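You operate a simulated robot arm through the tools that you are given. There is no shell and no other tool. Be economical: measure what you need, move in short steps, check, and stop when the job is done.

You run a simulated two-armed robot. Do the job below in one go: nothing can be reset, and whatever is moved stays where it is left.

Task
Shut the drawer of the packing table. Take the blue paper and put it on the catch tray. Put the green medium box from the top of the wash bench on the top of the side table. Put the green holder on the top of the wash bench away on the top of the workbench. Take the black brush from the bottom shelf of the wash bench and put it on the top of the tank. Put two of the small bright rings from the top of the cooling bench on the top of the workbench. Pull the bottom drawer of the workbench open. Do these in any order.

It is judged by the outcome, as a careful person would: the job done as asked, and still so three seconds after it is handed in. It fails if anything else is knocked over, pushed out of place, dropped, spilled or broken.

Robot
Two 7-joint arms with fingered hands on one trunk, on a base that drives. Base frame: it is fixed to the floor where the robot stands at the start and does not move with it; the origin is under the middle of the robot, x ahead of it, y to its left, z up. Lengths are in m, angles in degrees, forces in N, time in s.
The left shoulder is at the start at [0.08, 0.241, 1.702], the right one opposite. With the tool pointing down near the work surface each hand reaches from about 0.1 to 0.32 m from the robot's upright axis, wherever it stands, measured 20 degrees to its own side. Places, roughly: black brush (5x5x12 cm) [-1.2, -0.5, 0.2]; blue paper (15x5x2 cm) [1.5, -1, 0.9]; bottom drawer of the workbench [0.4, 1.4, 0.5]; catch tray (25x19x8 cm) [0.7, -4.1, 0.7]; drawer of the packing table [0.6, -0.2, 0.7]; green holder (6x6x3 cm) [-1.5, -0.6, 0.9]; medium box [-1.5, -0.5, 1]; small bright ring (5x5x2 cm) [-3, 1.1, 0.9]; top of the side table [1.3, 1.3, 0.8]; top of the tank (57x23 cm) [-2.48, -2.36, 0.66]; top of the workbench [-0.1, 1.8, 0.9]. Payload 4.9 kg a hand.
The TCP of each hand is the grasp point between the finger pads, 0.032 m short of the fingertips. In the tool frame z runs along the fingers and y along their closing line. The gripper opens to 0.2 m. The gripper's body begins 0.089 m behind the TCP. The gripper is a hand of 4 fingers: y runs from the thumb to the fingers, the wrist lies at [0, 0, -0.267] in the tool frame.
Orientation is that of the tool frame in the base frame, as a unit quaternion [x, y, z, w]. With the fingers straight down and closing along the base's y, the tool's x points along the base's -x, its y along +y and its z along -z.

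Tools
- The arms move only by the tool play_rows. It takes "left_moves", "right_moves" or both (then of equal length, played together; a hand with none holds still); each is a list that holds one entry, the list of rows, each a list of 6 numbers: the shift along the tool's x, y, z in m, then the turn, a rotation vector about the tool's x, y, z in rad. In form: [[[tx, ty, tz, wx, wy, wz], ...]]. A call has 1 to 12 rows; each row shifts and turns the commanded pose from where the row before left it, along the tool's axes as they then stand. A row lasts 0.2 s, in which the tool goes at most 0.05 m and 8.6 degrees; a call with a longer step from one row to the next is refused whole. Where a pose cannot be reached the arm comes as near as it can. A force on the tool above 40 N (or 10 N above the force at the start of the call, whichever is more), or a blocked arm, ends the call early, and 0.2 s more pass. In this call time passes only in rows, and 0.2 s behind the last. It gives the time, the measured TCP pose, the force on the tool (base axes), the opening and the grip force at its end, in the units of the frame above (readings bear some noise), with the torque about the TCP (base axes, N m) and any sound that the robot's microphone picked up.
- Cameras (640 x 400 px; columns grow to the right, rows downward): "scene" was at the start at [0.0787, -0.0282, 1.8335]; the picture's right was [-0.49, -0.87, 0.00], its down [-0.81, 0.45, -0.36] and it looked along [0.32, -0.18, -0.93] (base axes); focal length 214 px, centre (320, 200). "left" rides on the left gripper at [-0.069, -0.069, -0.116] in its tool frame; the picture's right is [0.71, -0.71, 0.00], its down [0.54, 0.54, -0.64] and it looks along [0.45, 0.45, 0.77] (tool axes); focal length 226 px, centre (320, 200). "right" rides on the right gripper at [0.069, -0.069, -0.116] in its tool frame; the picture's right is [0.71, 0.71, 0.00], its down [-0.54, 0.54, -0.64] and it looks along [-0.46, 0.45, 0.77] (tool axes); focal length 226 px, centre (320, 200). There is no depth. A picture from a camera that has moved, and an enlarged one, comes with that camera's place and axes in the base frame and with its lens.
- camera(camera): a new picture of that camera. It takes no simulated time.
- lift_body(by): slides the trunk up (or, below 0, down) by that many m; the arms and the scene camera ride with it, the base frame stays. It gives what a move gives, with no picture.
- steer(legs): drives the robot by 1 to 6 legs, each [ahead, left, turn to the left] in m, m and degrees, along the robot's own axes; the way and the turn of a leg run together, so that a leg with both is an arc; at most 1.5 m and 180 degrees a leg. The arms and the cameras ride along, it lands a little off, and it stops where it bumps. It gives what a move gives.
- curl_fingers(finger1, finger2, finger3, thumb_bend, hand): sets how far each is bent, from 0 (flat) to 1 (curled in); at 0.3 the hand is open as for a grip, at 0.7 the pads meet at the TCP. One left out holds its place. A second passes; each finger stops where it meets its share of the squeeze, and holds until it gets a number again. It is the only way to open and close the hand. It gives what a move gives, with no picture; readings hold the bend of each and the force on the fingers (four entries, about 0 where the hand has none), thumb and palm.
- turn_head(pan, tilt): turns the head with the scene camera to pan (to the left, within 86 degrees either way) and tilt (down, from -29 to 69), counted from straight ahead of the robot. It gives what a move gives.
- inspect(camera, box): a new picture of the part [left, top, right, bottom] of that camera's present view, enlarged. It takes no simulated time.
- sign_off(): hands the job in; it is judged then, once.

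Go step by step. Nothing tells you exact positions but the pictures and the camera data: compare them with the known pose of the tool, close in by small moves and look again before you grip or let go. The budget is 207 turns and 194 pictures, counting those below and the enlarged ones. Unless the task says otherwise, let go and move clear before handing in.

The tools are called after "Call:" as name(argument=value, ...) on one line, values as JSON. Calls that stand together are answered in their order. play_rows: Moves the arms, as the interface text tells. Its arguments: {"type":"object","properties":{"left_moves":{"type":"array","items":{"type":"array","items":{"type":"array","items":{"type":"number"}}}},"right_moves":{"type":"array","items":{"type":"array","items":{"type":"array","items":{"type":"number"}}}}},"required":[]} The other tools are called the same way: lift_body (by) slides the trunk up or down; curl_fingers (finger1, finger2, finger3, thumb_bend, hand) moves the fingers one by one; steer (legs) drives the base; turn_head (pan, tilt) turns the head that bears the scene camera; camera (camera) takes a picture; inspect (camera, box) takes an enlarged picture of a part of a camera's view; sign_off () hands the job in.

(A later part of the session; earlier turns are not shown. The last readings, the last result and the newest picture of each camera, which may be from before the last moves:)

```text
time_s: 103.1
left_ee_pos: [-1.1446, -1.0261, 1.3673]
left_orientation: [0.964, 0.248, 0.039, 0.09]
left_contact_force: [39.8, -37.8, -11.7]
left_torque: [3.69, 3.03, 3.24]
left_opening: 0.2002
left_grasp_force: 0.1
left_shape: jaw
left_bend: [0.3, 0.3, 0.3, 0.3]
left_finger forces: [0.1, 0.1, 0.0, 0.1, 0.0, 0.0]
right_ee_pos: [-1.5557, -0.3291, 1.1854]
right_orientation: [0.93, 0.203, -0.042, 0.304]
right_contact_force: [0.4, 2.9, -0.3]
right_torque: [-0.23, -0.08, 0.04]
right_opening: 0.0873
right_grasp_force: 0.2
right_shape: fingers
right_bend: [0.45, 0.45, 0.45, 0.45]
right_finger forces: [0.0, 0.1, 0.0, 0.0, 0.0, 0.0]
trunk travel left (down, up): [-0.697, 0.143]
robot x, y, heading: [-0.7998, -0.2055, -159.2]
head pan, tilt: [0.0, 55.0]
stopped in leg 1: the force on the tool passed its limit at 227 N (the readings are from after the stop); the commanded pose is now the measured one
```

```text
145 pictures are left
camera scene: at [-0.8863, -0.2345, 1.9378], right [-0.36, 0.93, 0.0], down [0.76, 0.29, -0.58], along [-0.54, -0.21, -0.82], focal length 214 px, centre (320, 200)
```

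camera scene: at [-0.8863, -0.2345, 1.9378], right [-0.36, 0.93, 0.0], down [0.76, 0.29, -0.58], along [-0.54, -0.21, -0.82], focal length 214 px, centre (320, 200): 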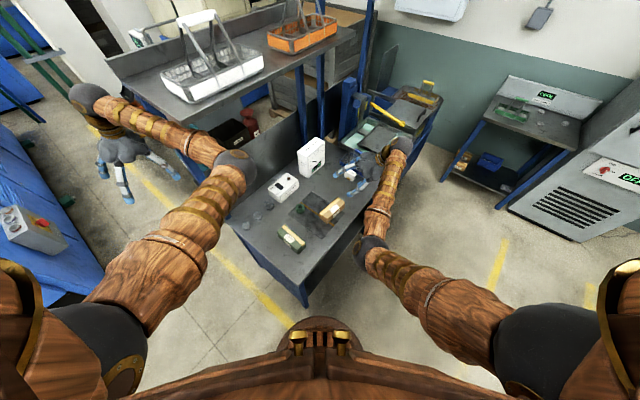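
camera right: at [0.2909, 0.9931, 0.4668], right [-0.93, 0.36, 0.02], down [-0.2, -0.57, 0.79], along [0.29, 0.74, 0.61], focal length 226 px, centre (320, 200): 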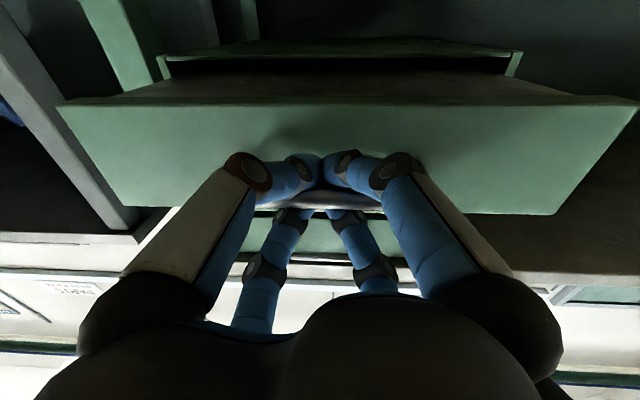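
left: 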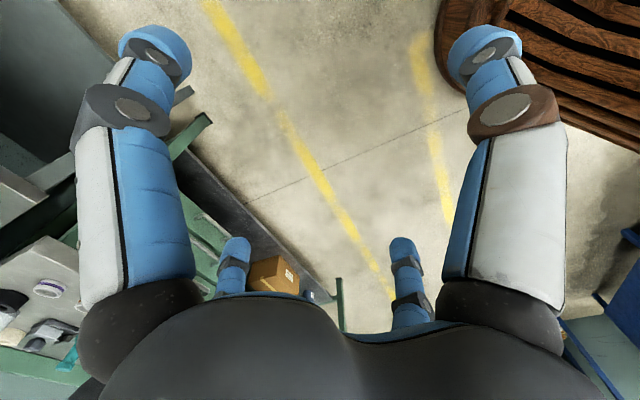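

The left hand seems caught behind a post at the bench's back-left corner. I look through the left camera before moving.

Call:
camera(camera="left")

Call:
inspect(camera="scene", box=[50, 60, 290, 230])

```text
144 pictures are left
camera left: at [-1.2529, -0.9818, 1.4666], right [0.29, 0.95, -0.11], down [0.65, -0.11, 0.75], along [0.7, -0.29, -0.65], focal length 226 px, centre (320, 200)
```

left: 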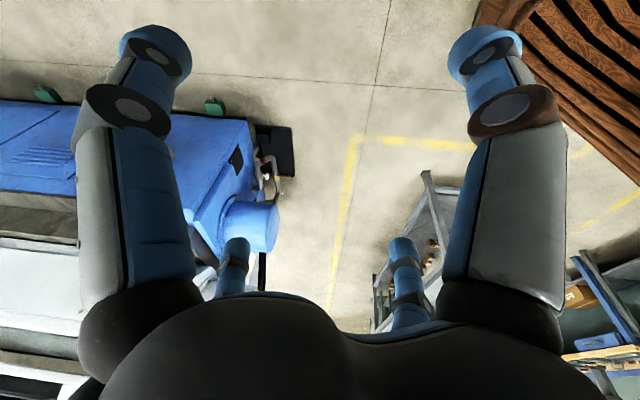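

```text
2.35 times, centred on (170, 145) of scene
camera zoom: at [-0.8863, -0.2345, 1.9378], right [-0.36, 0.93, 0.0], down [0.76, 0.29, -0.58], along [-0.54, -0.21, -0.82], focal length 505 px, centre (673, 329)
```

zoom: 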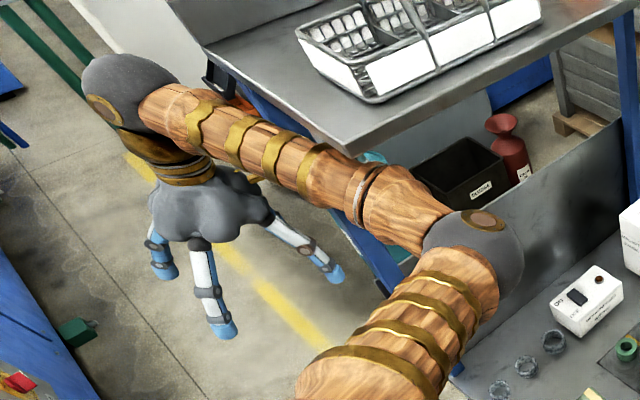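

The force says the obstacle (shelf corner) is on the hand's -x/+y side. I move the left hand away toward +x, -y.

Call:
play_rows(left_moves=[[[0.02, 0.03, 0, 0, 0, 0], [0.024, 0.031, 0, 0, 0, 0], [0.024, 0.031, 0, 0, 0, 0]]])

Call:
inspect(camera="scene", box=[50, 60, 290, 230])

```text
time_s: 103.9
left_ee_pos: [-1.0509, -1.0705, 1.3877]
left_orientation: [0.966, 0.24, 0.039, 0.088]
left_contact_force: [0.5, 0.6, 0.4]
left_torque: [-0.02, 0.05, 0.01]
left_opening: 0.1998
left_grasp_force: 0.0
left_shape: jaw
left_bend: [0.3, 0.3, 0.3, 0.3]
left_finger forces: [0.1, 0.0, 0.0, 0.0, 0.1, 0.1]
right_ee_pos: [-1.5583, -0.331, 1.1834]
right_orientation: [0.931, 0.202, -0.041, 0.302]
right_contact_force: [0.4, 0.3, 0.8]
right_torque: [-0.03, 0.02, -0.04]
right_opening: 0.0874
right_grasp_force: 0.1
right_shape: fingers
right_bend: [0.45, 0.45, 0.45, 0.45]
right_finger forces: [0.0, 0.0, 0.1, 0.0, 0.1, 0.0]
trunk travel left (down, up): [-0.697, 0.143]
robot x, y, heading: [-0.8013, -0.206, -159.3]
head pan, tilt: [0.0, 55.0]
```

```text
2.35 times, centred on (170, 145) of scene
camera zoom: at [-0.8877, -0.2383, 1.9375], right [-0.35, 0.94, 0.0], down [0.76, 0.29, -0.58], along [-0.54, -0.2, -0.82], focal length 505 px, centre (673, 329)
```

zoom: 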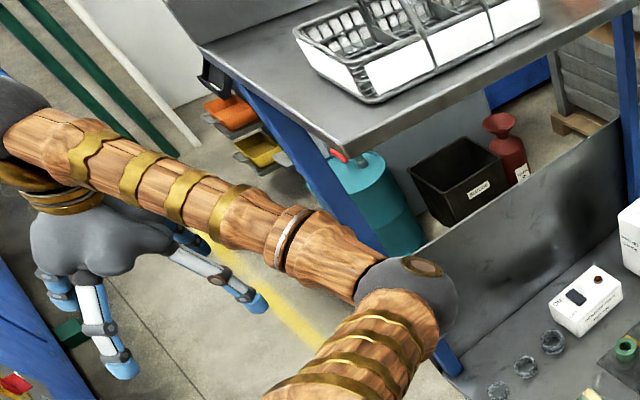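

Freed. I drive away from the bench, diagonally back into the open aisle.

Call:
steer(legs=[[-0.385, -0.11, 0]])

Call:
camera(camera="scene")

```text
time_s: 106.4
left_ee_pos: [-0.7302, -0.8373, 1.3822]
left_orientation: [0.965, 0.244, 0.041, 0.085]
left_contact_force: [-0.7, 0.2, 0.2]
left_torque: [0.03, -0.05, 0.02]
left_opening: 0.2001
left_grasp_force: 0.1
left_shape: jaw
left_bend: [0.3, 0.3, 0.3, 0.3]
left_finger forces: [0.0, 0.0, 0.0, 0.0, 0.0, 0.1]
right_ee_pos: [-1.2417, -0.1017, 1.18]
right_orientation: [0.93, 0.205, -0.039, 0.302]
right_contact_force: [0.1, -0.6, -0.5]
right_torque: [-0.01, 0.04, -0.01]
right_opening: 0.0874
right_grasp_force: 0.1
right_shape: fingers
right_bend: [0.45, 0.45, 0.45, 0.45]
right_finger forces: [0.2, 0.1, 0.0, 0.0, 0.1, 0.0]
trunk travel left (down, up): [-0.697, 0.143]
robot x, y, heading: [-0.4793, 0.0378, -158.4]
head pan, tilt: [0.0, 55.0]
```

```text
141 pictures are left
camera scene: at [-0.5776, -0.0045, 1.9366], right [-0.36, 0.93, 0.0], down [0.76, 0.3, -0.57], along [-0.53, -0.21, -0.82], focal length 214 px, centre (320, 200)
```

scene: 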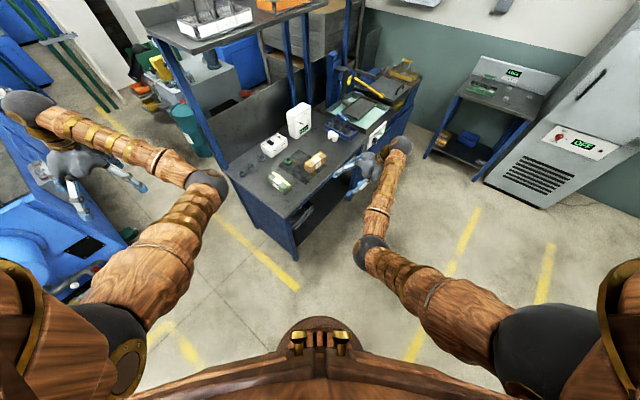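

All still upright. I drive to (-1.32, 0.5) first, well clear of the bench, then turn to face it (heading about -109°).

Call:
steer(legs=[[0.0, -0.45, 0], [0.62, -0.28, 0], [0, 0, 49]])

Call:
turn_head(pan=0, tilt=50)

Call:
camera(camera="scene")

```text
time_s: 114.7
left_ee_pos: [-0.8297, -0.2738, 1.383]
left_orientation: [0.777, 0.622, 0.073, 0.062]
left_contact_force: [-0.7, -0.3, -0.9]
left_torque: [-0.03, 0.02, -0.01]
left_opening: 0.1999
left_grasp_force: 0.0
left_shape: jaw
left_bend: [0.3, 0.3, 0.3, 0.3]
left_finger forces: [0.0, 0.0, 0.0, 0.0, 0.0, 0.0]
right_ee_pos: [-1.7209, -0.1773, 1.1811]
right_orientation: [0.762, 0.572, 0.09, 0.292]
right_contact_force: [0.0, -0.8, 0.2]
right_torque: [0.0, -0.02, 0.0]
right_opening: 0.0876
right_grasp_force: 0.0
right_shape: fingers
right_bend: [0.45, 0.45, 0.45, 0.45]
right_finger forces: [0.1, 0.1, 0.1, 0.0, 0.0, 0.0]
trunk travel left (down, up): [-0.697, 0.143]
robot x, y, heading: [-1.3231, 0.4875, -109.7]
head pan, tilt: [0.0, 55.0]
```

```text
time_s: 115.4
left_ee_pos: [-0.8299, -0.273, 1.3841]
left_orientation: [0.777, 0.623, 0.074, 0.062]
left_contact_force: [0.0, -0.5, -0.6]
left_torque: [0.02, -0.01, 0.01]
left_opening: 0.2003
left_grasp_force: 0.1
left_shape: jaw
left_bend: [0.3, 0.3, 0.3, 0.3]
left_finger forces: [0.1, 0.0, 0.0, 0.0, 0.0, 0.0]
right_ee_pos: [-1.7199, -0.1781, 1.18]
right_orientation: [0.761, 0.572, 0.09, 0.291]
right_contact_force: [0.2, 0.5, 0.5]
right_torque: [0.0, 0.03, 0.03]
right_opening: 0.0876
right_grasp_force: 0.1
right_shape: fingers
right_bend: [0.45, 0.45, 0.45, 0.45]
right_finger forces: [0.0, 0.0, 0.0, 0.1, 0.0, 0.0]
trunk travel left (down, up): [-0.697, 0.143]
robot x, y, heading: [-1.3208, 0.4853, -110.0]
head pan, tilt: [0.0, 50.0]
```

```text
140 pictures are left
camera scene: at [-1.359, 0.3848, 1.9434], right [-0.94, 0.34, 0.0], down [0.26, 0.72, -0.64], along [-0.22, -0.6, -0.77], focal length 214 px, centre (320, 200)
```

scene: 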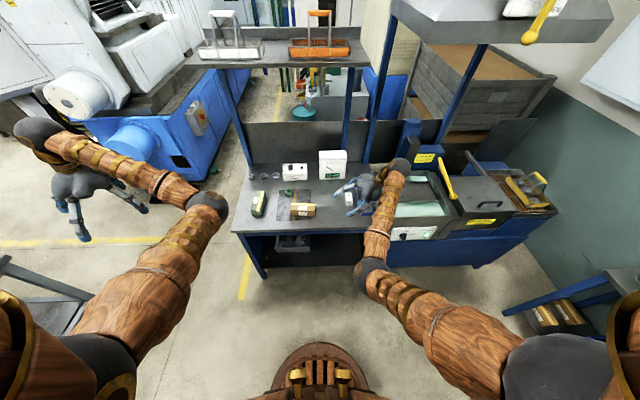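

Call:
inspect(camera="scene", box=[220, 140, 400, 290])

```text
2.67 times, centred on (310, 215) of scene
camera zoom: at [-1.359, 0.3848, 1.9434], right [-0.94, 0.34, 0.0], down [0.26, 0.72, -0.64], along [-0.22, -0.6, -0.77], focal length 572 px, centre (347, 160)
```

zoom: 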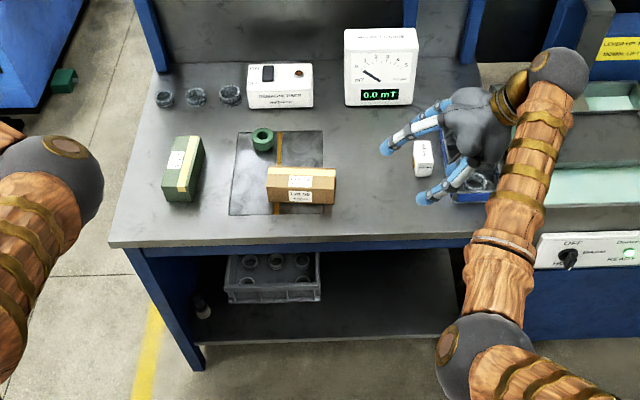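

The bench is squarely ahead: green box at about (-1.29,-0.50), holder at (-1.485,-0.555), and the brush may be on the lower shelf by the left leg. I level and retract the right hand and raise it, so the left hand can go down to the box.

Call:
play_rows(right_moves=[[[0.035, 0, 0, 0.148, 0, 0], [0.035, 0, 0, 0.148, 0, 0], [0.035, 0, 0, 0.148, 0, 0], [0.035, 0, 0, 0.148, 0, 0], [0.02, 0, -0.04, 0, 0, 0], [0.02, 0, -0.04, 0, 0, 0], [0.02, 0, -0.04, 0, 0, 0], [0.0, 0, -0.045, 0, 0, 0], [0.0, 0, -0.045, 0, 0, 0], [0.0, 0, -0.045, 0, 0, 0], [0.0, 0, -0.045, 0, 0, 0]]])

Call:
camera(camera="scene")

```text
time_s: 117.8
left_ee_pos: [-0.8278, -0.275, 1.3826]
left_orientation: [0.776, 0.623, 0.073, 0.061]
left_contact_force: [-1.2, -0.9, -0.5]
left_torque: [0.03, -0.09, -0.01]
left_opening: 0.2
left_grasp_force: 0.1
left_shape: jaw
left_bend: [0.3, 0.3, 0.3, 0.3]
left_finger forces: [0.1, 0.0, 0.0, 0.0, 0.1, 0.0]
right_ee_pos: [-1.6718, -0.0277, 1.3137]
right_orientation: [0.81, 0.572, -0.112, 0.066]
right_contact_force: [6.4, -2.3, -0.4]
right_torque: [0.24, 0.71, -0.17]
right_opening: 0.0871
right_grasp_force: 0.0
right_shape: fingers
right_bend: [0.45, 0.45, 0.45, 0.45]
right_finger forces: [0.1, 0.0, 0.0, 0.0, 0.1, 0.0]
right hand out of reach, approached as far as the arm can: row 6, 7, 8, 9
trunk travel left (down, up): [-0.697, 0.143]
robot x, y, heading: [-1.3218, 0.4853, -109.8]
head pan, tilt: [0.0, 50.0]
```

```text
138 pictures are left
camera scene: at [-1.3566, 0.3839, 1.9432], right [-0.94, 0.34, 0.0], down [0.26, 0.72, -0.64], along [-0.22, -0.6, -0.77], focal length 214 px, centre (320, 200)
```

scene: 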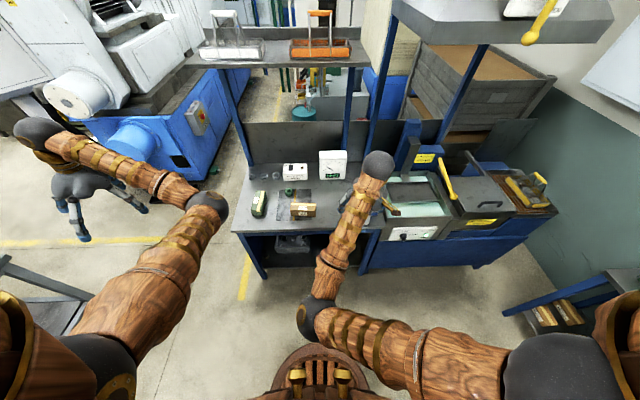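

I'll take the green box with the right hand: level the tool, open it, and drive so the box lies under it.

Call:
play_rows(right_moves=[[[0, 0, 0, 0, 0.13, 0], [0, 0, 0, 0, 0.13, 0]]])

Call:
curl_fingers(hand="right", finger1=0.3, finger2=0.3, finger3=0.3, thumb_bend=0.3)

Call:
steer(legs=[[0.2, 0.52, 0]])

Call:
lift_body(by=-0.15)

Call:
camera(camera="scene")

Call:
camera(camera="right")

```text
time_s: 118.4
left_ee_pos: [-0.8289, -0.2771, 1.3817]
left_orientation: [0.777, 0.622, 0.073, 0.061]
left_contact_force: [-0.5, -0.8, -0.1]
left_torque: [0.06, 0.01, -0.01]
left_opening: 0.2002
left_grasp_force: 0.1
left_shape: jaw
left_bend: [0.3, 0.3, 0.3, 0.3]
left_finger forces: [0.0, 0.0, 0.0, 0.0, 0.1, 0.1]
right_ee_pos: [-1.674, -0.0274, 1.3102]
right_orientation: [0.817, 0.576, -0.005, -0.01]
right_contact_force: [0.3, 0.7, -0.6]
right_torque: [0.03, 0.01, 0.01]
right_opening: 0.0874
right_grasp_force: 0.0
right_shape: fingers
right_bend: [0.45, 0.45, 0.45, 0.45]
right_finger forces: [0.0, 0.1, 0.0, 0.1, 0.0, 0.0]
trunk travel left (down, up): [-0.697, 0.143]
robot x, y, heading: [-1.3255, 0.4859, -109.8]
head pan, tilt: [0.0, 50.0]
```

```text
time_s: 119.4
left_ee_pos: [-0.8287, -0.2723, 1.3836]
left_orientation: [0.776, 0.623, 0.071, 0.062]
left_contact_force: [-0.3, 0.1, -0.7]
left_torque: [0.0, 0.02, 0.0]
left_opening: 0.2
left_grasp_force: 0.1
left_shape: jaw
left_bend: [0.3, 0.3, 0.3, 0.3]
left_finger forces: [0.1, 0.1, 0.0, 0.0, 0.1, 0.0]
right_ee_pos: [-1.6733, -0.0225, 1.3118]
right_orientation: [0.818, 0.575, -0.007, -0.008]
right_contact_force: [-0.2, -0.4, 0.3]
right_torque: [-0.04, -0.01, 0.0]
right_opening: 0.1398
right_grasp_force: 0.1
right_shape: fingers
right_bend: [0.3, 0.3, 0.3, 0.3]
right_finger forces: [0.0, 0.0, 0.0, 0.1, 0.0, 0.1]
trunk travel left (down, up): [-0.697, 0.143]
robot x, y, heading: [-1.3183, 0.4909, -109.6]
head pan, tilt: [0.0, 50.0]
```

```text
time_s: 122.6
left_ee_pos: [-0.3907, -0.6282, 1.3846]
left_orientation: [0.772, 0.628, 0.074, 0.062]
left_contact_force: [0.0, 0.7, 0.2]
left_torque: [-0.02, -0.03, 0.0]
left_opening: 0.1999
left_grasp_force: 0.1
left_shape: jaw
left_bend: [0.3, 0.3, 0.3, 0.3]
left_finger forces: [0.0, 0.0, 0.0, 0.0, 0.0, 0.0]
right_ee_pos: [-1.2389, -0.3919, 1.3108]
right_orientation: [0.814, 0.581, -0.006, -0.007]
right_contact_force: [-0.3, 0.7, 1.4]
right_torque: [-0.03, 0.0, 0.01]
right_opening: 0.1397
right_grasp_force: 0.1
right_shape: fingers
right_bend: [0.3, 0.3, 0.3, 0.3]
right_finger forces: [0.1, 0.0, 0.1, 0.0, 0.0, 0.0]
trunk travel left (down, up): [-0.697, 0.143]
robot x, y, heading: [-0.8917, 0.1209, -109.2]
head pan, tilt: [0.0, 50.0]
```

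```text
time_s: 124.3
left_ee_pos: [-0.3899, -0.6309, 1.2342]
left_orientation: [0.772, 0.629, 0.074, 0.06]
left_contact_force: [-1.0, -0.5, -0.1]
left_torque: [0.0, 0.0, 0.0]
left_opening: 0.2003
left_grasp_force: 0.1
left_shape: jaw
left_bend: [0.3, 0.3, 0.3, 0.3]
left_finger forces: [0.1, 0.0, 0.0, 0.0, 0.0, 0.1]
right_ee_pos: [-1.2354, -0.3919, 1.1608]
right_orientation: [0.814, 0.581, -0.007, -0.008]
right_contact_force: [-0.4, 0.5, -0.2]
right_torque: [0.03, 0.01, -0.02]
right_opening: 0.1397
right_grasp_force: 0.0
right_shape: fingers
right_bend: [0.3, 0.3, 0.3, 0.3]
right_finger forces: [0.0, 0.0, 0.1, 0.0, 0.0, 0.0]
trunk travel left (down, up): [-0.547, 0.293]
robot x, y, heading: [-0.8899, 0.1236, -109.0]
head pan, tilt: [0.0, 50.0]
```

```text
137 pictures are left
camera scene: at [-0.9277, 0.0209, 1.7935], right [-0.95, 0.33, 0.0], down [0.25, 0.72, -0.64], along [-0.21, -0.61, -0.77], focal length 214 px, centre (320, 200)
```

scene: 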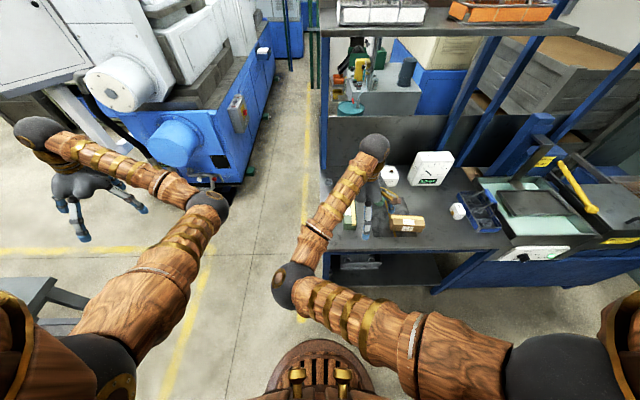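

```text
136 pictures are left
camera right: at [-1.2762, -0.3061, 1.2785], right [0.9, 0.44, -0.02], down [0.35, -0.69, 0.63], along [0.27, -0.57, -0.78], focal length 226 px, centre (320, 200)
```

right: 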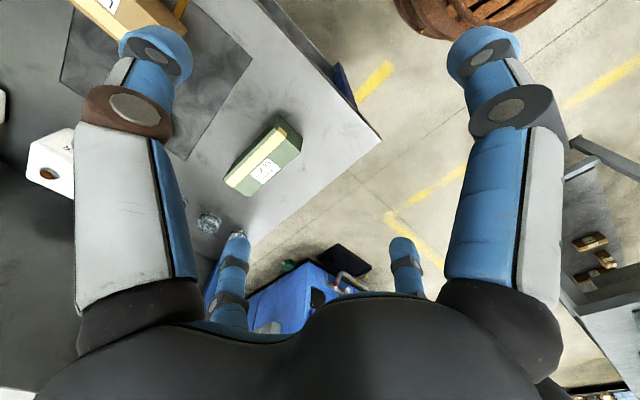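

Box is at about (-1.28,-0.50), 12 cm straight ahead of the hand. I drive ahead, lower part way and check.

Call:
steer(legs=[[0.117, -0.005, 0]])

Call:
lift_body(by=-0.08)

Call:
camera(camera="right")

```text
time_s: 125.6
left_ee_pos: [-0.4287, -0.7335, 1.2351]
left_orientation: [0.773, 0.628, 0.072, 0.063]
left_contact_force: [-0.6, 0.4, -0.3]
left_torque: [-0.01, 0.01, -0.01]
left_opening: 0.1999
left_grasp_force: 0.1
left_shape: jaw
left_bend: [0.3, 0.3, 0.3, 0.3]
left_finger forces: [0.0, 0.0, 0.1, 0.0, 0.0, 0.0]
right_ee_pos: [-1.2761, -0.4961, 1.1623]
right_orientation: [0.814, 0.58, -0.007, -0.007]
right_contact_force: [-0.4, 0.5, 0.9]
right_torque: [0.0, -0.01, -0.01]
right_opening: 0.1398
right_grasp_force: 0.2
right_shape: fingers
right_bend: [0.3, 0.3, 0.3, 0.3]
right_finger forces: [0.1, 0.0, 0.0, 0.0, 0.0, 0.1]
trunk travel left (down, up): [-0.547, 0.293]
robot x, y, heading: [-0.933, 0.0158, -108.9]
head pan, tilt: [0.0, 50.0]
```

```text
time_s: 126.7
left_ee_pos: [-0.4291, -0.7356, 1.1553]
left_orientation: [0.772, 0.629, 0.072, 0.061]
left_contact_force: [0.7, -0.2, -0.3]
left_torque: [0.01, 0.01, -0.02]
left_opening: 0.2002
left_grasp_force: 0.0
left_shape: jaw
left_bend: [0.3, 0.3, 0.3, 0.3]
left_finger forces: [0.0, 0.1, 0.0, 0.1, 0.0, 0.0]
right_ee_pos: [-1.278, -0.4968, 1.0818]
right_orientation: [0.814, 0.581, -0.007, -0.008]
right_contact_force: [0.9, 0.1, -0.7]
right_torque: [-0.02, -0.03, 0.03]
right_opening: 0.1398
right_grasp_force: 0.0
right_shape: fingers
right_bend: [0.3, 0.3, 0.3, 0.3]
right_finger forces: [0.0, 0.0, 0.1, 0.0, 0.0, 0.0]
trunk travel left (down, up): [-0.467, 0.373]
robot x, y, heading: [-0.937, 0.0178, -109.1]
head pan, tilt: [0.0, 50.0]
```

```text
135 pictures are left
camera right: at [-1.3177, -0.4107, 1.199], right [0.9, 0.44, -0.02], down [0.35, -0.69, 0.63], along [0.27, -0.57, -0.77], focal length 226 px, centre (320, 200)
```

right: 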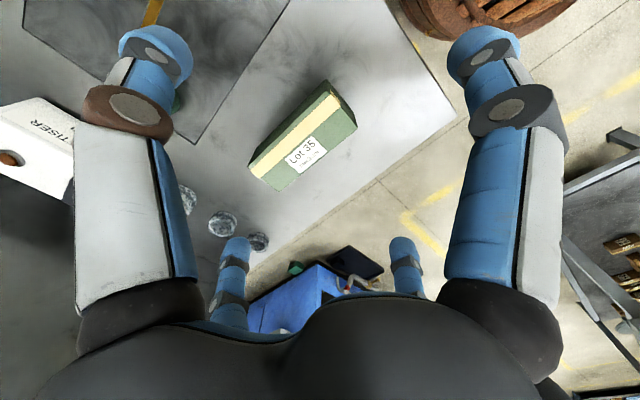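

I nudge the hand 1 cm, open wider to clear the box ends, and lower to gripping height.

Call:
curl_fingers(hand="right", finger1=0.2, finger2=0.2, finger3=0.2, thumb_bend=0.2)

Call:
play_rows(right_moves=[[[-0.012, -0.009, 0, 0, 0, 0], [0, 0, 0.035, 0, 0, 0], [0, 0, 0.035, 0, 0, 0]]])

Call:
camera(camera="right")

```text
time_s: 127.7
left_ee_pos: [-0.4301, -0.7358, 1.1555]
left_orientation: [0.773, 0.627, 0.073, 0.06]
left_contact_force: [0.3, 0.6, 0.6]
left_torque: [0.05, -0.01, -0.01]
left_opening: 0.2001
left_grasp_force: 0.0
left_shape: jaw
left_bend: [0.3, 0.3, 0.3, 0.3]
left_finger forces: [0.0, 0.1, 0.0, 0.0, 0.0, 0.1]
right_ee_pos: [-1.2778, -0.4979, 1.0804]
right_orientation: [0.814, 0.58, -0.006, -0.009]
right_contact_force: [-0.3, 0.5, -0.5]
right_torque: [-0.02, 0.01, -0.01]
right_opening: 0.1613
right_grasp_force: 0.0
right_shape: fingers
right_bend: [0.2, 0.2, 0.2, 0.2]
right_finger forces: [0.1, 0.0, 0.0, 0.1, 0.1, 0.0]
trunk travel left (down, up): [-0.467, 0.373]
robot x, y, heading: [-0.934, 0.0216, -108.9]
head pan, tilt: [0.0, 50.0]
```

```text
time_s: 128.5
left_ee_pos: [-0.4312, -0.7354, 1.1555]
left_orientation: [0.772, 0.628, 0.073, 0.062]
left_contact_force: [-0.8, 0.0, -1.5]
left_torque: [0.0, 0.01, -0.04]
left_opening: 0.2
left_grasp_force: 0.0
left_shape: jaw
left_bend: [0.3, 0.3, 0.3, 0.3]
left_finger forces: [0.0, 0.1, 0.0, 0.1, 0.0, 0.1]
right_ee_pos: [-1.2918, -0.508, 1.0103]
right_orientation: [0.813, 0.581, -0.006, -0.008]
right_contact_force: [0.1, -0.3, 0.2]
right_torque: [-0.01, 0.02, -0.01]
right_opening: 0.1616
right_grasp_force: 0.1
right_shape: fingers
right_bend: [0.2, 0.2, 0.2, 0.2]
right_finger forces: [0.1, 0.0, 0.0, 0.0, 0.0, 0.0]
trunk travel left (down, up): [-0.467, 0.373]
robot x, y, heading: [-0.9337, 0.0196, -109.0]
head pan, tilt: [0.0, 50.0]
```

```text
134 pictures are left
camera right: at [-1.3324, -0.42, 1.1282], right [0.9, 0.44, -0.02], down [0.35, -0.69, 0.63], along [0.27, -0.57, -0.77], focal length 226 px, centre (320, 200)
```

right: 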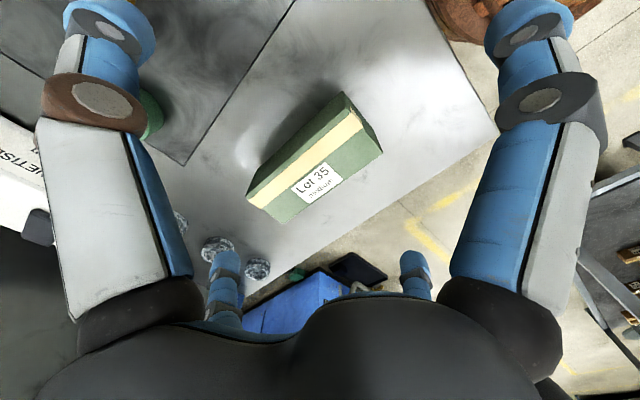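

Aligned. I nudge 1 cm and go down to grip.

Call:
play_rows(right_moves=[[[0.004, -0.01, 0.03, 0, 0, 0], [0, 0, 0.036, 0, 0, 0]]])

Call:
curl_fingers(hand="right", finger1=0.6, finger2=0.6, finger3=0.6, thumb_bend=0.6)

Call:
camera(camera="right")

```text
time_s: 129.1
left_ee_pos: [-0.4327, -0.7351, 1.154]
left_orientation: [0.773, 0.627, 0.073, 0.062]
left_contact_force: [-0.1, 0.8, -0.7]
left_torque: [0.0, -0.02, 0.01]
left_opening: 0.2
left_grasp_force: 0.0
left_shape: jaw
left_bend: [0.3, 0.3, 0.3, 0.3]
left_finger forces: [0.0, 0.0, 0.0, 0.1, 0.0, 0.0]
right_ee_pos: [-1.3016, -0.4966, 0.9456]
right_orientation: [0.814, 0.581, -0.005, -0.008]
right_contact_force: [0.3, 0.0, -0.3]
right_torque: [0.0, -0.01, 0.01]
right_opening: 0.1618
right_grasp_force: 0.1
right_shape: fingers
right_bend: [0.2, 0.2, 0.2, 0.2]
right_finger forces: [0.1, 0.0, 0.0, 0.0, 0.0, 0.1]
trunk travel left (down, up): [-0.467, 0.373]
robot x, y, heading: [-0.9364, 0.0202, -108.8]
head pan, tilt: [0.0, 50.0]
```

```text
time_s: 130.1
left_ee_pos: [-0.4296, -0.7344, 1.1537]
left_orientation: [0.772, 0.628, 0.072, 0.062]
left_contact_force: [0.4, 0.3, 0.4]
left_torque: [0.02, 0.01, 0.03]
left_opening: 0.1997
left_grasp_force: 0.1
left_shape: jaw
left_bend: [0.3, 0.3, 0.3, 0.3]
left_finger forces: [0.0, 0.0, 0.0, 0.1, 0.0, 0.0]
right_ee_pos: [-1.2987, -0.4968, 0.9475]
right_orientation: [0.813, 0.582, -0.007, -0.008]
right_contact_force: [2.4, 1.6, 8.5]
right_torque: [-1.02, 0.38, 0.1]
right_opening: 0.0365
right_grasp_force: 10.5
right_shape: fingers
right_bend: [0.57, 0.56, 0.29, 0.6]
right_finger forces: [4.1, 6.8, 10.7, 0.0, 0.0, 0.0]
trunk travel left (down, up): [-0.467, 0.373]
robot x, y, heading: [-0.9326, 0.0184, -108.6]
head pan, tilt: [0.0, 50.0]
```

```text
133 pictures are left
camera right: at [-1.3386, -0.4105, 1.0648], right [0.9, 0.44, -0.02], down [0.35, -0.69, 0.63], along [0.27, -0.57, -0.77], focal length 226 px, centre (320, 200)
```

right: 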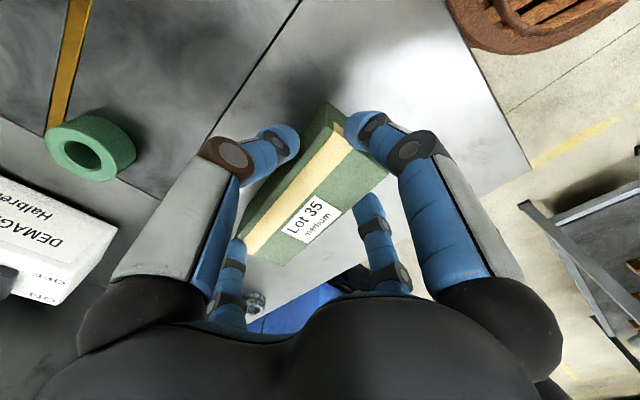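

Fingers touch the box; the thumb isn't pressing yet. I squeeze more.

Call:
curl_fingers(hand="right", finger1=0.75, finger2=0.75, finger3=0.75, thumb_bend=0.8)

Call:
camera(camera="right")

```text
time_s: 131.1
left_ee_pos: [-0.4308, -0.735, 1.1546]
left_orientation: [0.773, 0.628, 0.072, 0.061]
left_contact_force: [0.6, -0.2, 0.8]
left_torque: [0.0, -0.01, 0.02]
left_opening: 0.2
left_grasp_force: 0.2
left_shape: jaw
left_bend: [0.3, 0.3, 0.3, 0.3]
left_finger forces: [0.0, 0.0, 0.1, 0.0, 0.0, 0.0]
right_ee_pos: [-1.2999, -0.497, 0.9467]
right_orientation: [0.814, 0.581, -0.006, -0.007]
right_contact_force: [-2.2, 4.2, 8.3]
right_torque: [-0.92, -0.04, -0.09]
right_opening: 0.0322
right_grasp_force: 23.5
right_shape: fingers
right_bend: [0.58, 0.53, 0.28, 0.66]
right_finger forces: [7.3, 13.0, 9.2, 0.0, 17.7, 0.0]
trunk travel left (down, up): [-0.467, 0.373]
robot x, y, heading: [-0.9341, 0.0185, -108.9]
head pan, tilt: [0.0, 50.0]
```

```text
132 pictures are left
camera right: at [-1.3392, -0.4102, 1.0647], right [0.9, 0.44, -0.02], down [0.35, -0.69, 0.63], along [0.27, -0.57, -0.77], focal length 226 px, centre (320, 200)
```

right: 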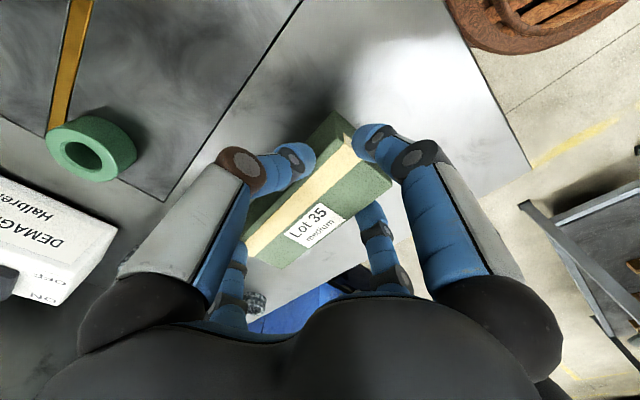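

The box is held by all four digits. I lift 12 cm and check.

Call:
lift_body(by=0.12)

Call:
camera(camera="right")

Call:
camera(camera="scene")

```text
time_s: 132.6
left_ee_pos: [-0.4309, -0.736, 1.2734]
left_orientation: [0.772, 0.628, 0.073, 0.061]
left_contact_force: [-0.6, -0.4, -0.2]
left_torque: [-0.01, -0.04, -0.01]
left_opening: 0.1998
left_grasp_force: 0.1
left_shape: jaw
left_bend: [0.3, 0.3, 0.3, 0.3]
left_finger forces: [0.1, 0.0, 0.1, 0.1, 0.0, 0.1]
right_ee_pos: [-1.2987, -0.497, 1.0667]
right_orientation: [0.814, 0.581, -0.006, -0.009]
right_contact_force: [0.5, 1.0, 0.1]
right_torque: [-0.04, -0.02, -0.03]
right_opening: 0.0162
right_grasp_force: 0.0
right_shape: fingers
right_bend: [0.64, 0.6, 0.34, 0.8]
right_finger forces: [0.1, 0.0, 0.0, 0.1, 0.0, 0.0]
trunk travel left (down, up): [-0.587, 0.253]
robot x, y, heading: [-0.9332, 0.0166, -108.9]
head pan, tilt: [0.0, 50.0]
```

```text
131 pictures are left
camera right: at [-1.3393, -0.4114, 1.184], right [0.9, 0.44, -0.02], down [0.35, -0.69, 0.63], along [0.27, -0.57, -0.78], focal length 226 px, centre (320, 200)
```

right: 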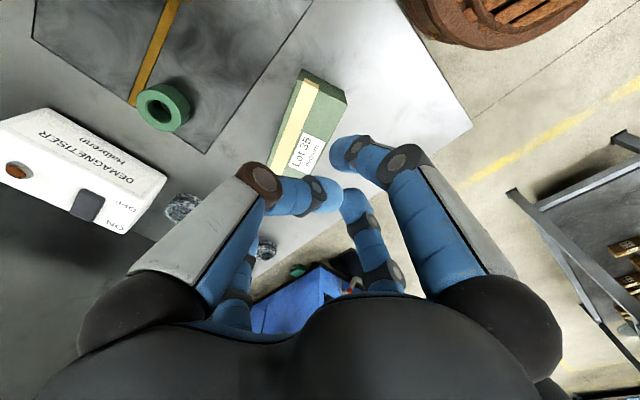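

```text
130 pictures are left
camera scene: at [-0.9692, -0.0852, 1.8334], right [-0.95, 0.33, 0.0], down [0.25, 0.72, -0.64], along [-0.21, -0.61, -0.77], focal length 214 px, centre (320, 200)
```

scene: 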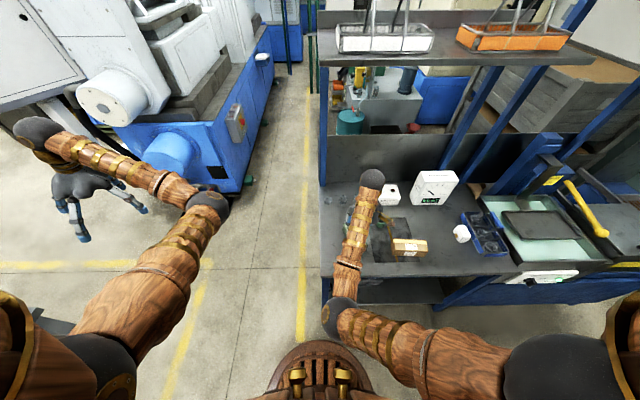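

The grip slipped off (box is low and I was off-centre); it stayed on the bench, slightly turned. I reopen, recentre and yaw the hand to match it.

Call:
curl_fingers(hand="right", finger1=0.3, finger2=0.3, finger3=0.3, thumb_bend=0.3)

Call:
play_rows(right_moves=[[[-0.022, -0.01, 0, 0, 0, 0], [0, 0, 0, 0, 0, -0.11], [0, 0, 0, 0, 0, -0.11], [0, 0, 0, 0, 0, -0.11]]])

Call:
camera(camera="right")

```text
time_s: 133.6
left_ee_pos: [-0.4299, -0.735, 1.2738]
left_orientation: [0.772, 0.628, 0.073, 0.061]
left_contact_force: [-0.3, 0.3, 0.5]
left_torque: [-0.01, -0.02, -0.02]
left_opening: 0.2002
left_grasp_force: 0.1
left_shape: jaw
left_bend: [0.3, 0.3, 0.3, 0.3]
left_finger forces: [0.0, 0.0, 0.0, 0.0, 0.0, 0.0]
right_ee_pos: [-1.3002, -0.4981, 1.0673]
right_orientation: [0.814, 0.58, -0.006, -0.008]
right_contact_force: [-1.1, 0.0, 0.0]
right_torque: [0.0, -0.01, 0.05]
right_opening: 0.1394
right_grasp_force: 0.1
right_shape: fingers
right_bend: [0.3, 0.3, 0.3, 0.3]
right_finger forces: [0.0, 0.1, 0.0, 0.0, 0.0, 0.1]
trunk travel left (down, up): [-0.587, 0.253]
robot x, y, heading: [-0.9315, 0.0205, -109.1]
head pan, tilt: [0.0, 50.0]
```

```text
time_s: 134.6
left_ee_pos: [-0.4299, -0.7372, 1.2739]
left_orientation: [0.772, 0.629, 0.074, 0.062]
left_contact_force: [-0.4, 0.2, 0.3]
left_torque: [0.04, 0.05, 0.0]
left_opening: 0.1998
left_grasp_force: 0.1
left_shape: jaw
left_bend: [0.3, 0.3, 0.3, 0.3]
left_finger forces: [0.0, 0.0, 0.1, 0.0, 0.1, 0.0]
right_ee_pos: [-1.3162, -0.5144, 1.0655]
right_orientation: [0.708, 0.706, -0.004, -0.009]
right_contact_force: [-0.3, 0.1, -0.2]
right_torque: [0.01, -0.01, 0.03]
right_opening: 0.1401
right_grasp_force: 0.0
right_shape: fingers
right_bend: [0.3, 0.3, 0.3, 0.3]
right_finger forces: [0.0, 0.0, 0.0, 0.1, 0.1, 0.0]
trunk travel left (down, up): [-0.587, 0.253]
robot x, y, heading: [-0.9325, 0.0153, -109.0]
head pan, tilt: [0.0, 50.0]
```

```text
129 pictures are left
camera right: at [-1.3822, -0.4479, 1.1841], right [0.71, 0.71, -0.01], down [0.55, -0.55, 0.63], along [0.44, -0.45, -0.78], focal length 226 px, centre (320, 200)
```

right: 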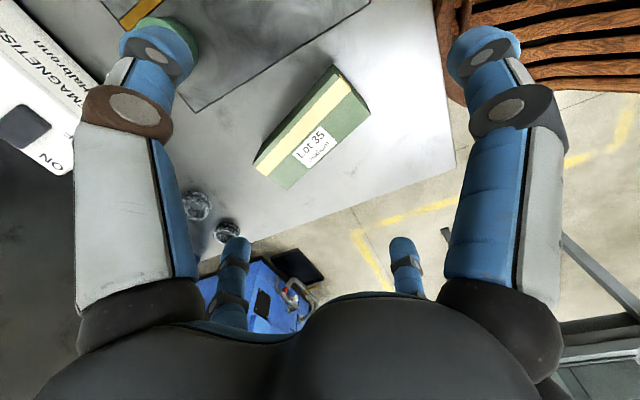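

Box top measured: centre about (-1.32,-0.53), roughly 5 × 13.5 cm, aligned with the hand now. I open wide, centre, descend lower this time.

Call:
curl_fingers(hand="right", finger1=0.1, finger2=0.1, finger3=0.1, thumb_bend=0.2)

Call:
play_rows(right_moves=[[[-0.016, -0.004, 0, 0, 0, 0], [0, 0, 0.045, 0, 0, 0], [0, 0, 0.045, 0, 0, 0]]])

Call:
camera(camera="right")

```text
time_s: 135.6
left_ee_pos: [-0.4308, -0.7353, 1.2743]
left_orientation: [0.772, 0.628, 0.073, 0.061]
left_contact_force: [0.2, -0.1, 0.4]
left_torque: [-0.01, 0.02, -0.02]
left_opening: 0.2001
left_grasp_force: 0.1
left_shape: jaw
left_bend: [0.3, 0.3, 0.3, 0.3]
left_finger forces: [0.0, 0.0, 0.0, 0.0, 0.1, 0.0]
right_ee_pos: [-1.315, -0.5152, 1.0669]
right_orientation: [0.707, 0.707, -0.005, -0.01]
right_contact_force: [-0.2, -0.3, -0.1]
right_torque: [0.0, 0.0, 0.01]
right_opening: 0.1718
right_grasp_force: 0.1
right_shape: fingers
right_bend: [0.1, 0.1, 0.1, 0.2]
right_finger forces: [0.1, 0.0, 0.0, 0.0, 0.0, 0.0]
trunk travel left (down, up): [-0.587, 0.253]
robot x, y, heading: [-0.9358, 0.0178, -108.9]
head pan, tilt: [0.0, 50.0]
```

```text
time_s: 136.4
left_ee_pos: [-0.431, -0.734, 1.2748]
left_orientation: [0.773, 0.628, 0.073, 0.062]
left_contact_force: [0.8, -0.1, -0.2]
left_torque: [-0.02, 0.03, 0.03]
left_opening: 0.2001
left_grasp_force: 0.2
left_shape: jaw
left_bend: [0.3, 0.3, 0.3, 0.3]
left_finger forces: [0.1, 0.1, 0.0, 0.0, 0.1, 0.0]
right_ee_pos: [-1.3204, -0.5291, 0.976]
right_orientation: [0.708, 0.706, -0.004, -0.009]
right_contact_force: [0.1, 0.5, -0.2]
right_torque: [-0.03, 0.01, 0.02]
right_opening: 0.1718
right_grasp_force: 0.0
right_shape: fingers
right_bend: [0.1, 0.1, 0.1, 0.2]
right_finger forces: [0.1, 0.0, 0.0, 0.0, 0.1, 0.1]
trunk travel left (down, up): [-0.587, 0.253]
robot x, y, heading: [-0.9348, 0.0177, -109.1]
head pan, tilt: [0.0, 50.0]
```

```text
128 pictures are left
camera right: at [-1.3858, -0.4618, 1.0943], right [0.71, 0.71, -0.01], down [0.55, -0.55, 0.63], along [0.44, -0.45, -0.78], focal length 226 px, centre (320, 200)
```

right: 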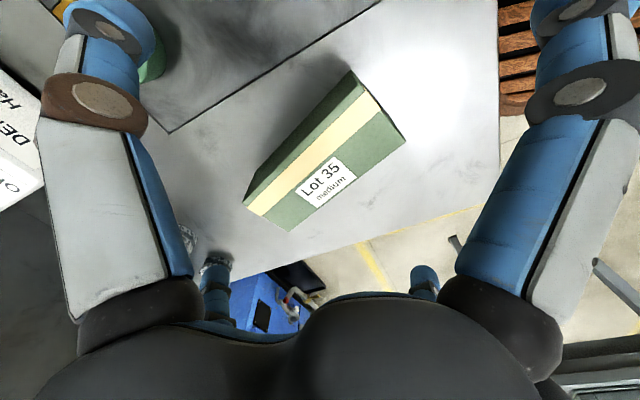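

The box is only ~4 cm tall, so I go down to TCP z≈0.935 and close.

Call:
play_rows(right_moves=[[[-0.007, 0, 0.02, 0, 0, 0], [0, 0, 0.02, 0, 0, 0], [0, 0, 0.004, 0, 0, 0]]])

Call:
curl_fingers(hand="right", finger1=0.5, finger2=0.5, finger3=0.5, thumb_bend=0.5)

Call:
camera(camera="right")

```text
time_s: 137.2
left_ee_pos: [-0.4295, -0.7356, 1.2733]
left_orientation: [0.773, 0.628, 0.073, 0.06]
left_contact_force: [-0.2, -0.7, 1.1]
left_torque: [0.04, 0.01, 0.0]
left_opening: 0.1999
left_grasp_force: 0.0
left_shape: jaw
left_bend: [0.3, 0.3, 0.3, 0.3]
left_finger forces: [0.1, 0.0, 0.1, 0.0, 0.1, 0.0]
right_ee_pos: [-1.3211, -0.5375, 0.9351]
right_orientation: [0.708, 0.706, -0.004, -0.01]
right_contact_force: [0.6, -1.0, -0.3]
right_torque: [0.05, 0.02, 0.03]
right_opening: 0.1718
right_grasp_force: 0.0
right_shape: fingers
right_bend: [0.1, 0.1, 0.1, 0.2]
right_finger forces: [0.0, 0.0, 0.0, 0.1, 0.0, 0.1]
trunk travel left (down, up): [-0.587, 0.253]
robot x, y, heading: [-0.9333, 0.0192, -109.1]
head pan, tilt: [0.0, 50.0]
```

```text
time_s: 138.2
left_ee_pos: [-0.4299, -0.7347, 1.2741]
left_orientation: [0.772, 0.628, 0.072, 0.062]
left_contact_force: [-0.6, 0.1, 0.7]
left_torque: [0.0, 0.02, 0.0]
left_opening: 0.1998
left_grasp_force: 0.1
left_shape: jaw
left_bend: [0.3, 0.3, 0.3, 0.3]
left_finger forces: [0.1, 0.0, 0.1, 0.0, 0.0, 0.1]
right_ee_pos: [-1.3212, -0.5388, 0.9339]
right_orientation: [0.708, 0.706, -0.006, -0.009]
right_contact_force: [-0.7, -1.3, 3.3]
right_torque: [-0.12, 0.0, -0.01]
right_opening: 0.0859
right_grasp_force: 7.6
right_shape: fingers
right_bend: [0.43, 0.5, 0.4, 0.5]
right_finger forces: [7.2, 0.0, 8.5, 0.1, 0.1, 0.0]
trunk travel left (down, up): [-0.587, 0.253]
robot x, y, heading: [-0.9347, 0.0156, -109.0]
head pan, tilt: [0.0, 50.0]
```

```text
127 pictures are left
camera right: at [-1.388, -0.4702, 1.0525], right [0.71, 0.71, -0.01], down [0.55, -0.55, 0.63], along [0.44, -0.45, -0.78], focal length 226 px, centre (320, 200)
```

right: 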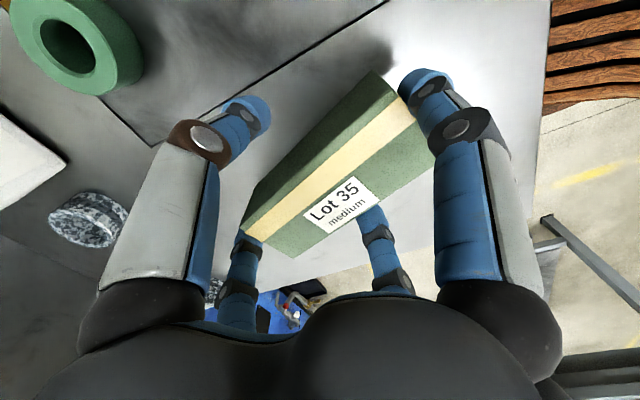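

Now centred: the end fingers touch evenly. I close the side pair and squeeze.

Call:
curl_fingers(hand="right", finger1=0.65, finger2=0.85, finger3=0.65, thumb_bend=0.85)

Call:
lift_body(by=0.08)

Call:
camera(camera="right")

```text
time_s: 139.2
left_ee_pos: [-0.4313, -0.7347, 1.2739]
left_orientation: [0.772, 0.628, 0.073, 0.062]
left_contact_force: [1.0, 0.2, -0.1]
left_torque: [0.0, -0.03, -0.02]
left_opening: 0.2001
left_grasp_force: 0.0
left_shape: jaw
left_bend: [0.3, 0.3, 0.3, 0.3]
left_finger forces: [0.0, 0.1, 0.0, 0.0, 0.0, 0.1]
right_ee_pos: [-1.3229, -0.5383, 0.9349]
right_orientation: [0.708, 0.706, -0.006, -0.01]
right_contact_force: [-6.6, 0.5, 12.0]
right_torque: [-0.03, -0.22, 0.04]
right_opening: 0.0688
right_grasp_force: 27.8
right_shape: fingers
right_bend: [0.43, 0.52, 0.4, 0.65]
right_finger forces: [7.8, 13.4, 7.9, 0.0, 26.5, 0.0]
trunk travel left (down, up): [-0.587, 0.253]
robot x, y, heading: [-0.9351, 0.016, -109.0]
head pan, tilt: [0.0, 50.0]
```

```text
time_s: 140.4
left_ee_pos: [-0.4293, -0.7367, 1.3541]
left_orientation: [0.772, 0.628, 0.073, 0.06]
left_contact_force: [-0.5, 0.1, 0.0]
left_torque: [0.02, -0.01, -0.01]
left_opening: 0.2
left_grasp_force: 0.0
left_shape: jaw
left_bend: [0.3, 0.3, 0.3, 0.3]
left_finger forces: [0.0, 0.0, 0.1, 0.0, 0.1, 0.0]
right_ee_pos: [-1.3222, -0.5388, 1.0135]
right_orientation: [0.708, 0.706, -0.005, -0.009]
right_contact_force: [0.8, 1.0, -5.7]
right_torque: [0.01, 0.11, 0.04]
right_opening: 0.0686
right_grasp_force: 24.6
right_shape: fingers
right_bend: [0.43, 0.52, 0.4, 0.65]
right_finger forces: [7.7, 13.7, 8.3, 0.1, 20.2, 0.0]
trunk travel left (down, up): [-0.667, 0.173]
robot x, y, heading: [-0.9285, 0.0207, -109.1]
head pan, tilt: [0.0, 50.0]
```

```text
126 pictures are left
camera right: at [-1.3883, -0.4708, 1.1316], right [0.71, 0.71, -0.01], down [0.55, -0.55, 0.63], along [0.44, -0.45, -0.78], focal length 226 px, centre (320, 200)
```

right: 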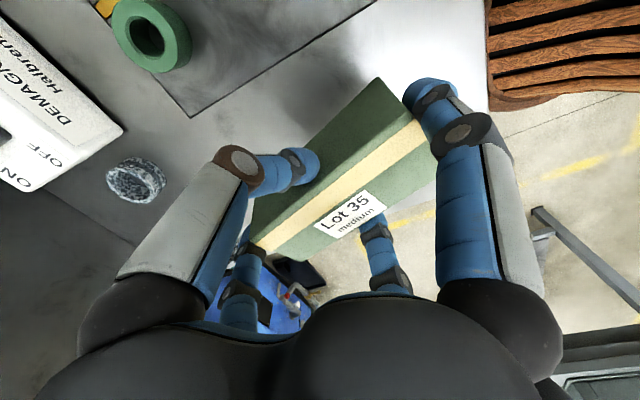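

The box is securely held. Next the green holder with the left hand: I raise the right arm, lower the left, back off and turn so the left hand can reach while the box stays over the aisle.

Call:
play_rows(right_moves=[[[0.005, 0, -0.04, 0, 0, 0], [0.005, 0, -0.04, 0, 0, 0], [0.005, 0, -0.04, 0, 0, 0], [0.005, 0, -0.04, 0, 0, 0], [0.005, 0, -0.04, 0, 0, 0], [0.005, 0, -0.04, 0, 0, 0]]], left_moves=[[[0, 0, 0.04, 0, 0, 0], [0, 0, 0.04, 0, 0, 0], [0, 0, 0.04, 0, 0, 0], [0, 0, 0.04, 0, 0, 0], [0, 0, 0.04, 0, 0, 0], [0, 0, 0.0, 0, 0, 0]]])

Call:
steer(legs=[[-0.224, -0.363, 0], [0, 0, -41]])

Call:
camera(camera="scene")

Call:
camera(camera="left")

```text
time_s: 141.8
left_ee_pos: [-0.3932, -0.7334, 1.1572]
left_orientation: [0.772, 0.629, 0.073, 0.062]
left_contact_force: [0.4, 0.2, -0.7]
left_torque: [-0.04, 0.0, 0.0]
left_opening: 0.1999
left_grasp_force: 0.0
left_shape: jaw
left_bend: [0.3, 0.3, 0.3, 0.3]
left_finger forces: [0.0, 0.0, 0.0, 0.0, 0.1, 0.1]
right_ee_pos: [-1.3172, -0.5089, 1.2573]
right_orientation: [0.707, 0.707, -0.004, -0.009]
right_contact_force: [0.0, 0.2, -5.4]
right_torque: [0.01, 0.13, -0.01]
right_opening: 0.0679
right_grasp_force: 24.8
right_shape: fingers
right_bend: [0.43, 0.52, 0.4, 0.76]
right_finger forces: [7.4, 14.1, 8.4, 0.0, 20.1, 0.1]
right hand out of reach, approached as far as the arm can: row 3
trunk travel left (down, up): [-0.667, 0.173]
robot x, y, heading: [-0.9344, 0.0161, -108.8]
head pan, tilt: [0.0, 50.0]
```

```text
time_s: 146.4
left_ee_pos: [-1.3096, -0.5701, 1.1564]
left_orientation: [0.945, 0.312, 0.046, 0.083]
left_contact_force: [-0.1, -0.2, -0.3]
left_torque: [0.01, 0.01, 0.03]
left_opening: 0.1996
left_grasp_force: 0.0
left_shape: jaw
left_bend: [0.3, 0.3, 0.3, 0.3]
left_finger forces: [0.1, 0.0, 0.0, 0.0, 0.0, 0.1]
right_ee_pos: [-1.851, 0.2121, 1.2559]
right_orientation: [0.912, 0.409, -0.001, -0.011]
right_contact_force: [-0.8, 0.9, -5.6]
right_torque: [0.11, 0.07, 0.0]
right_opening: 0.0676
right_grasp_force: 25.4
right_shape: fingers
right_bend: [0.43, 0.52, 0.4, 0.76]
right_finger forces: [7.2, 13.6, 8.4, 0.0, 20.0, 0.1]
trunk travel left (down, up): [-0.667, 0.173]
robot x, y, heading: [-1.2095, 0.3524, -150.7]
head pan, tilt: [0.0, 50.0]
```

```text
125 pictures are left
camera scene: at [-1.3063, 0.2959, 1.9134], right [-0.49, 0.87, 0.0], down [0.67, 0.38, -0.64], along [-0.56, -0.31, -0.77], focal length 214 px, centre (320, 200)
```

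scene: 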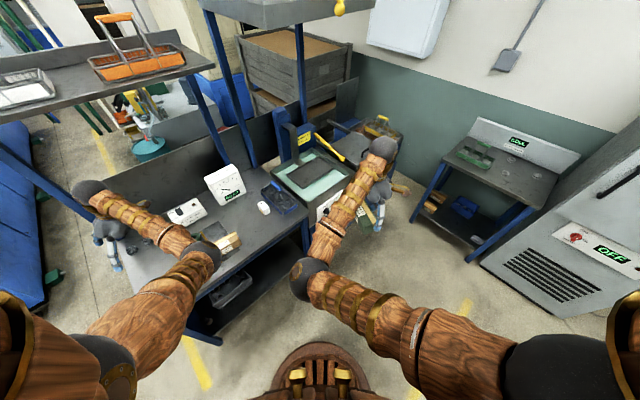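

```text
124 pictures are left
camera left: at [-1.4221, -0.5416, 1.2552], right [0.15, 0.98, -0.11], down [0.66, -0.02, 0.75], along [0.74, -0.18, -0.65], focal length 226 px, centre (320, 200)
```

left: 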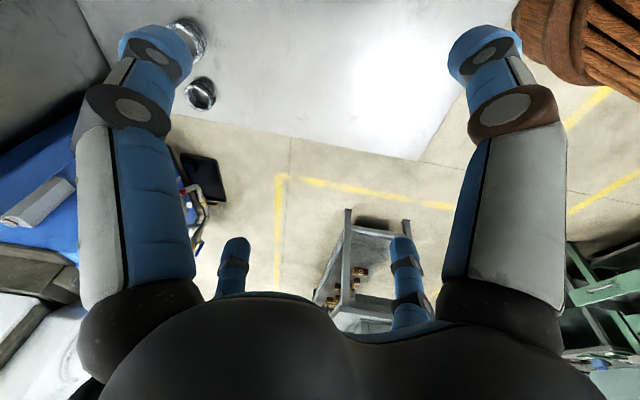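

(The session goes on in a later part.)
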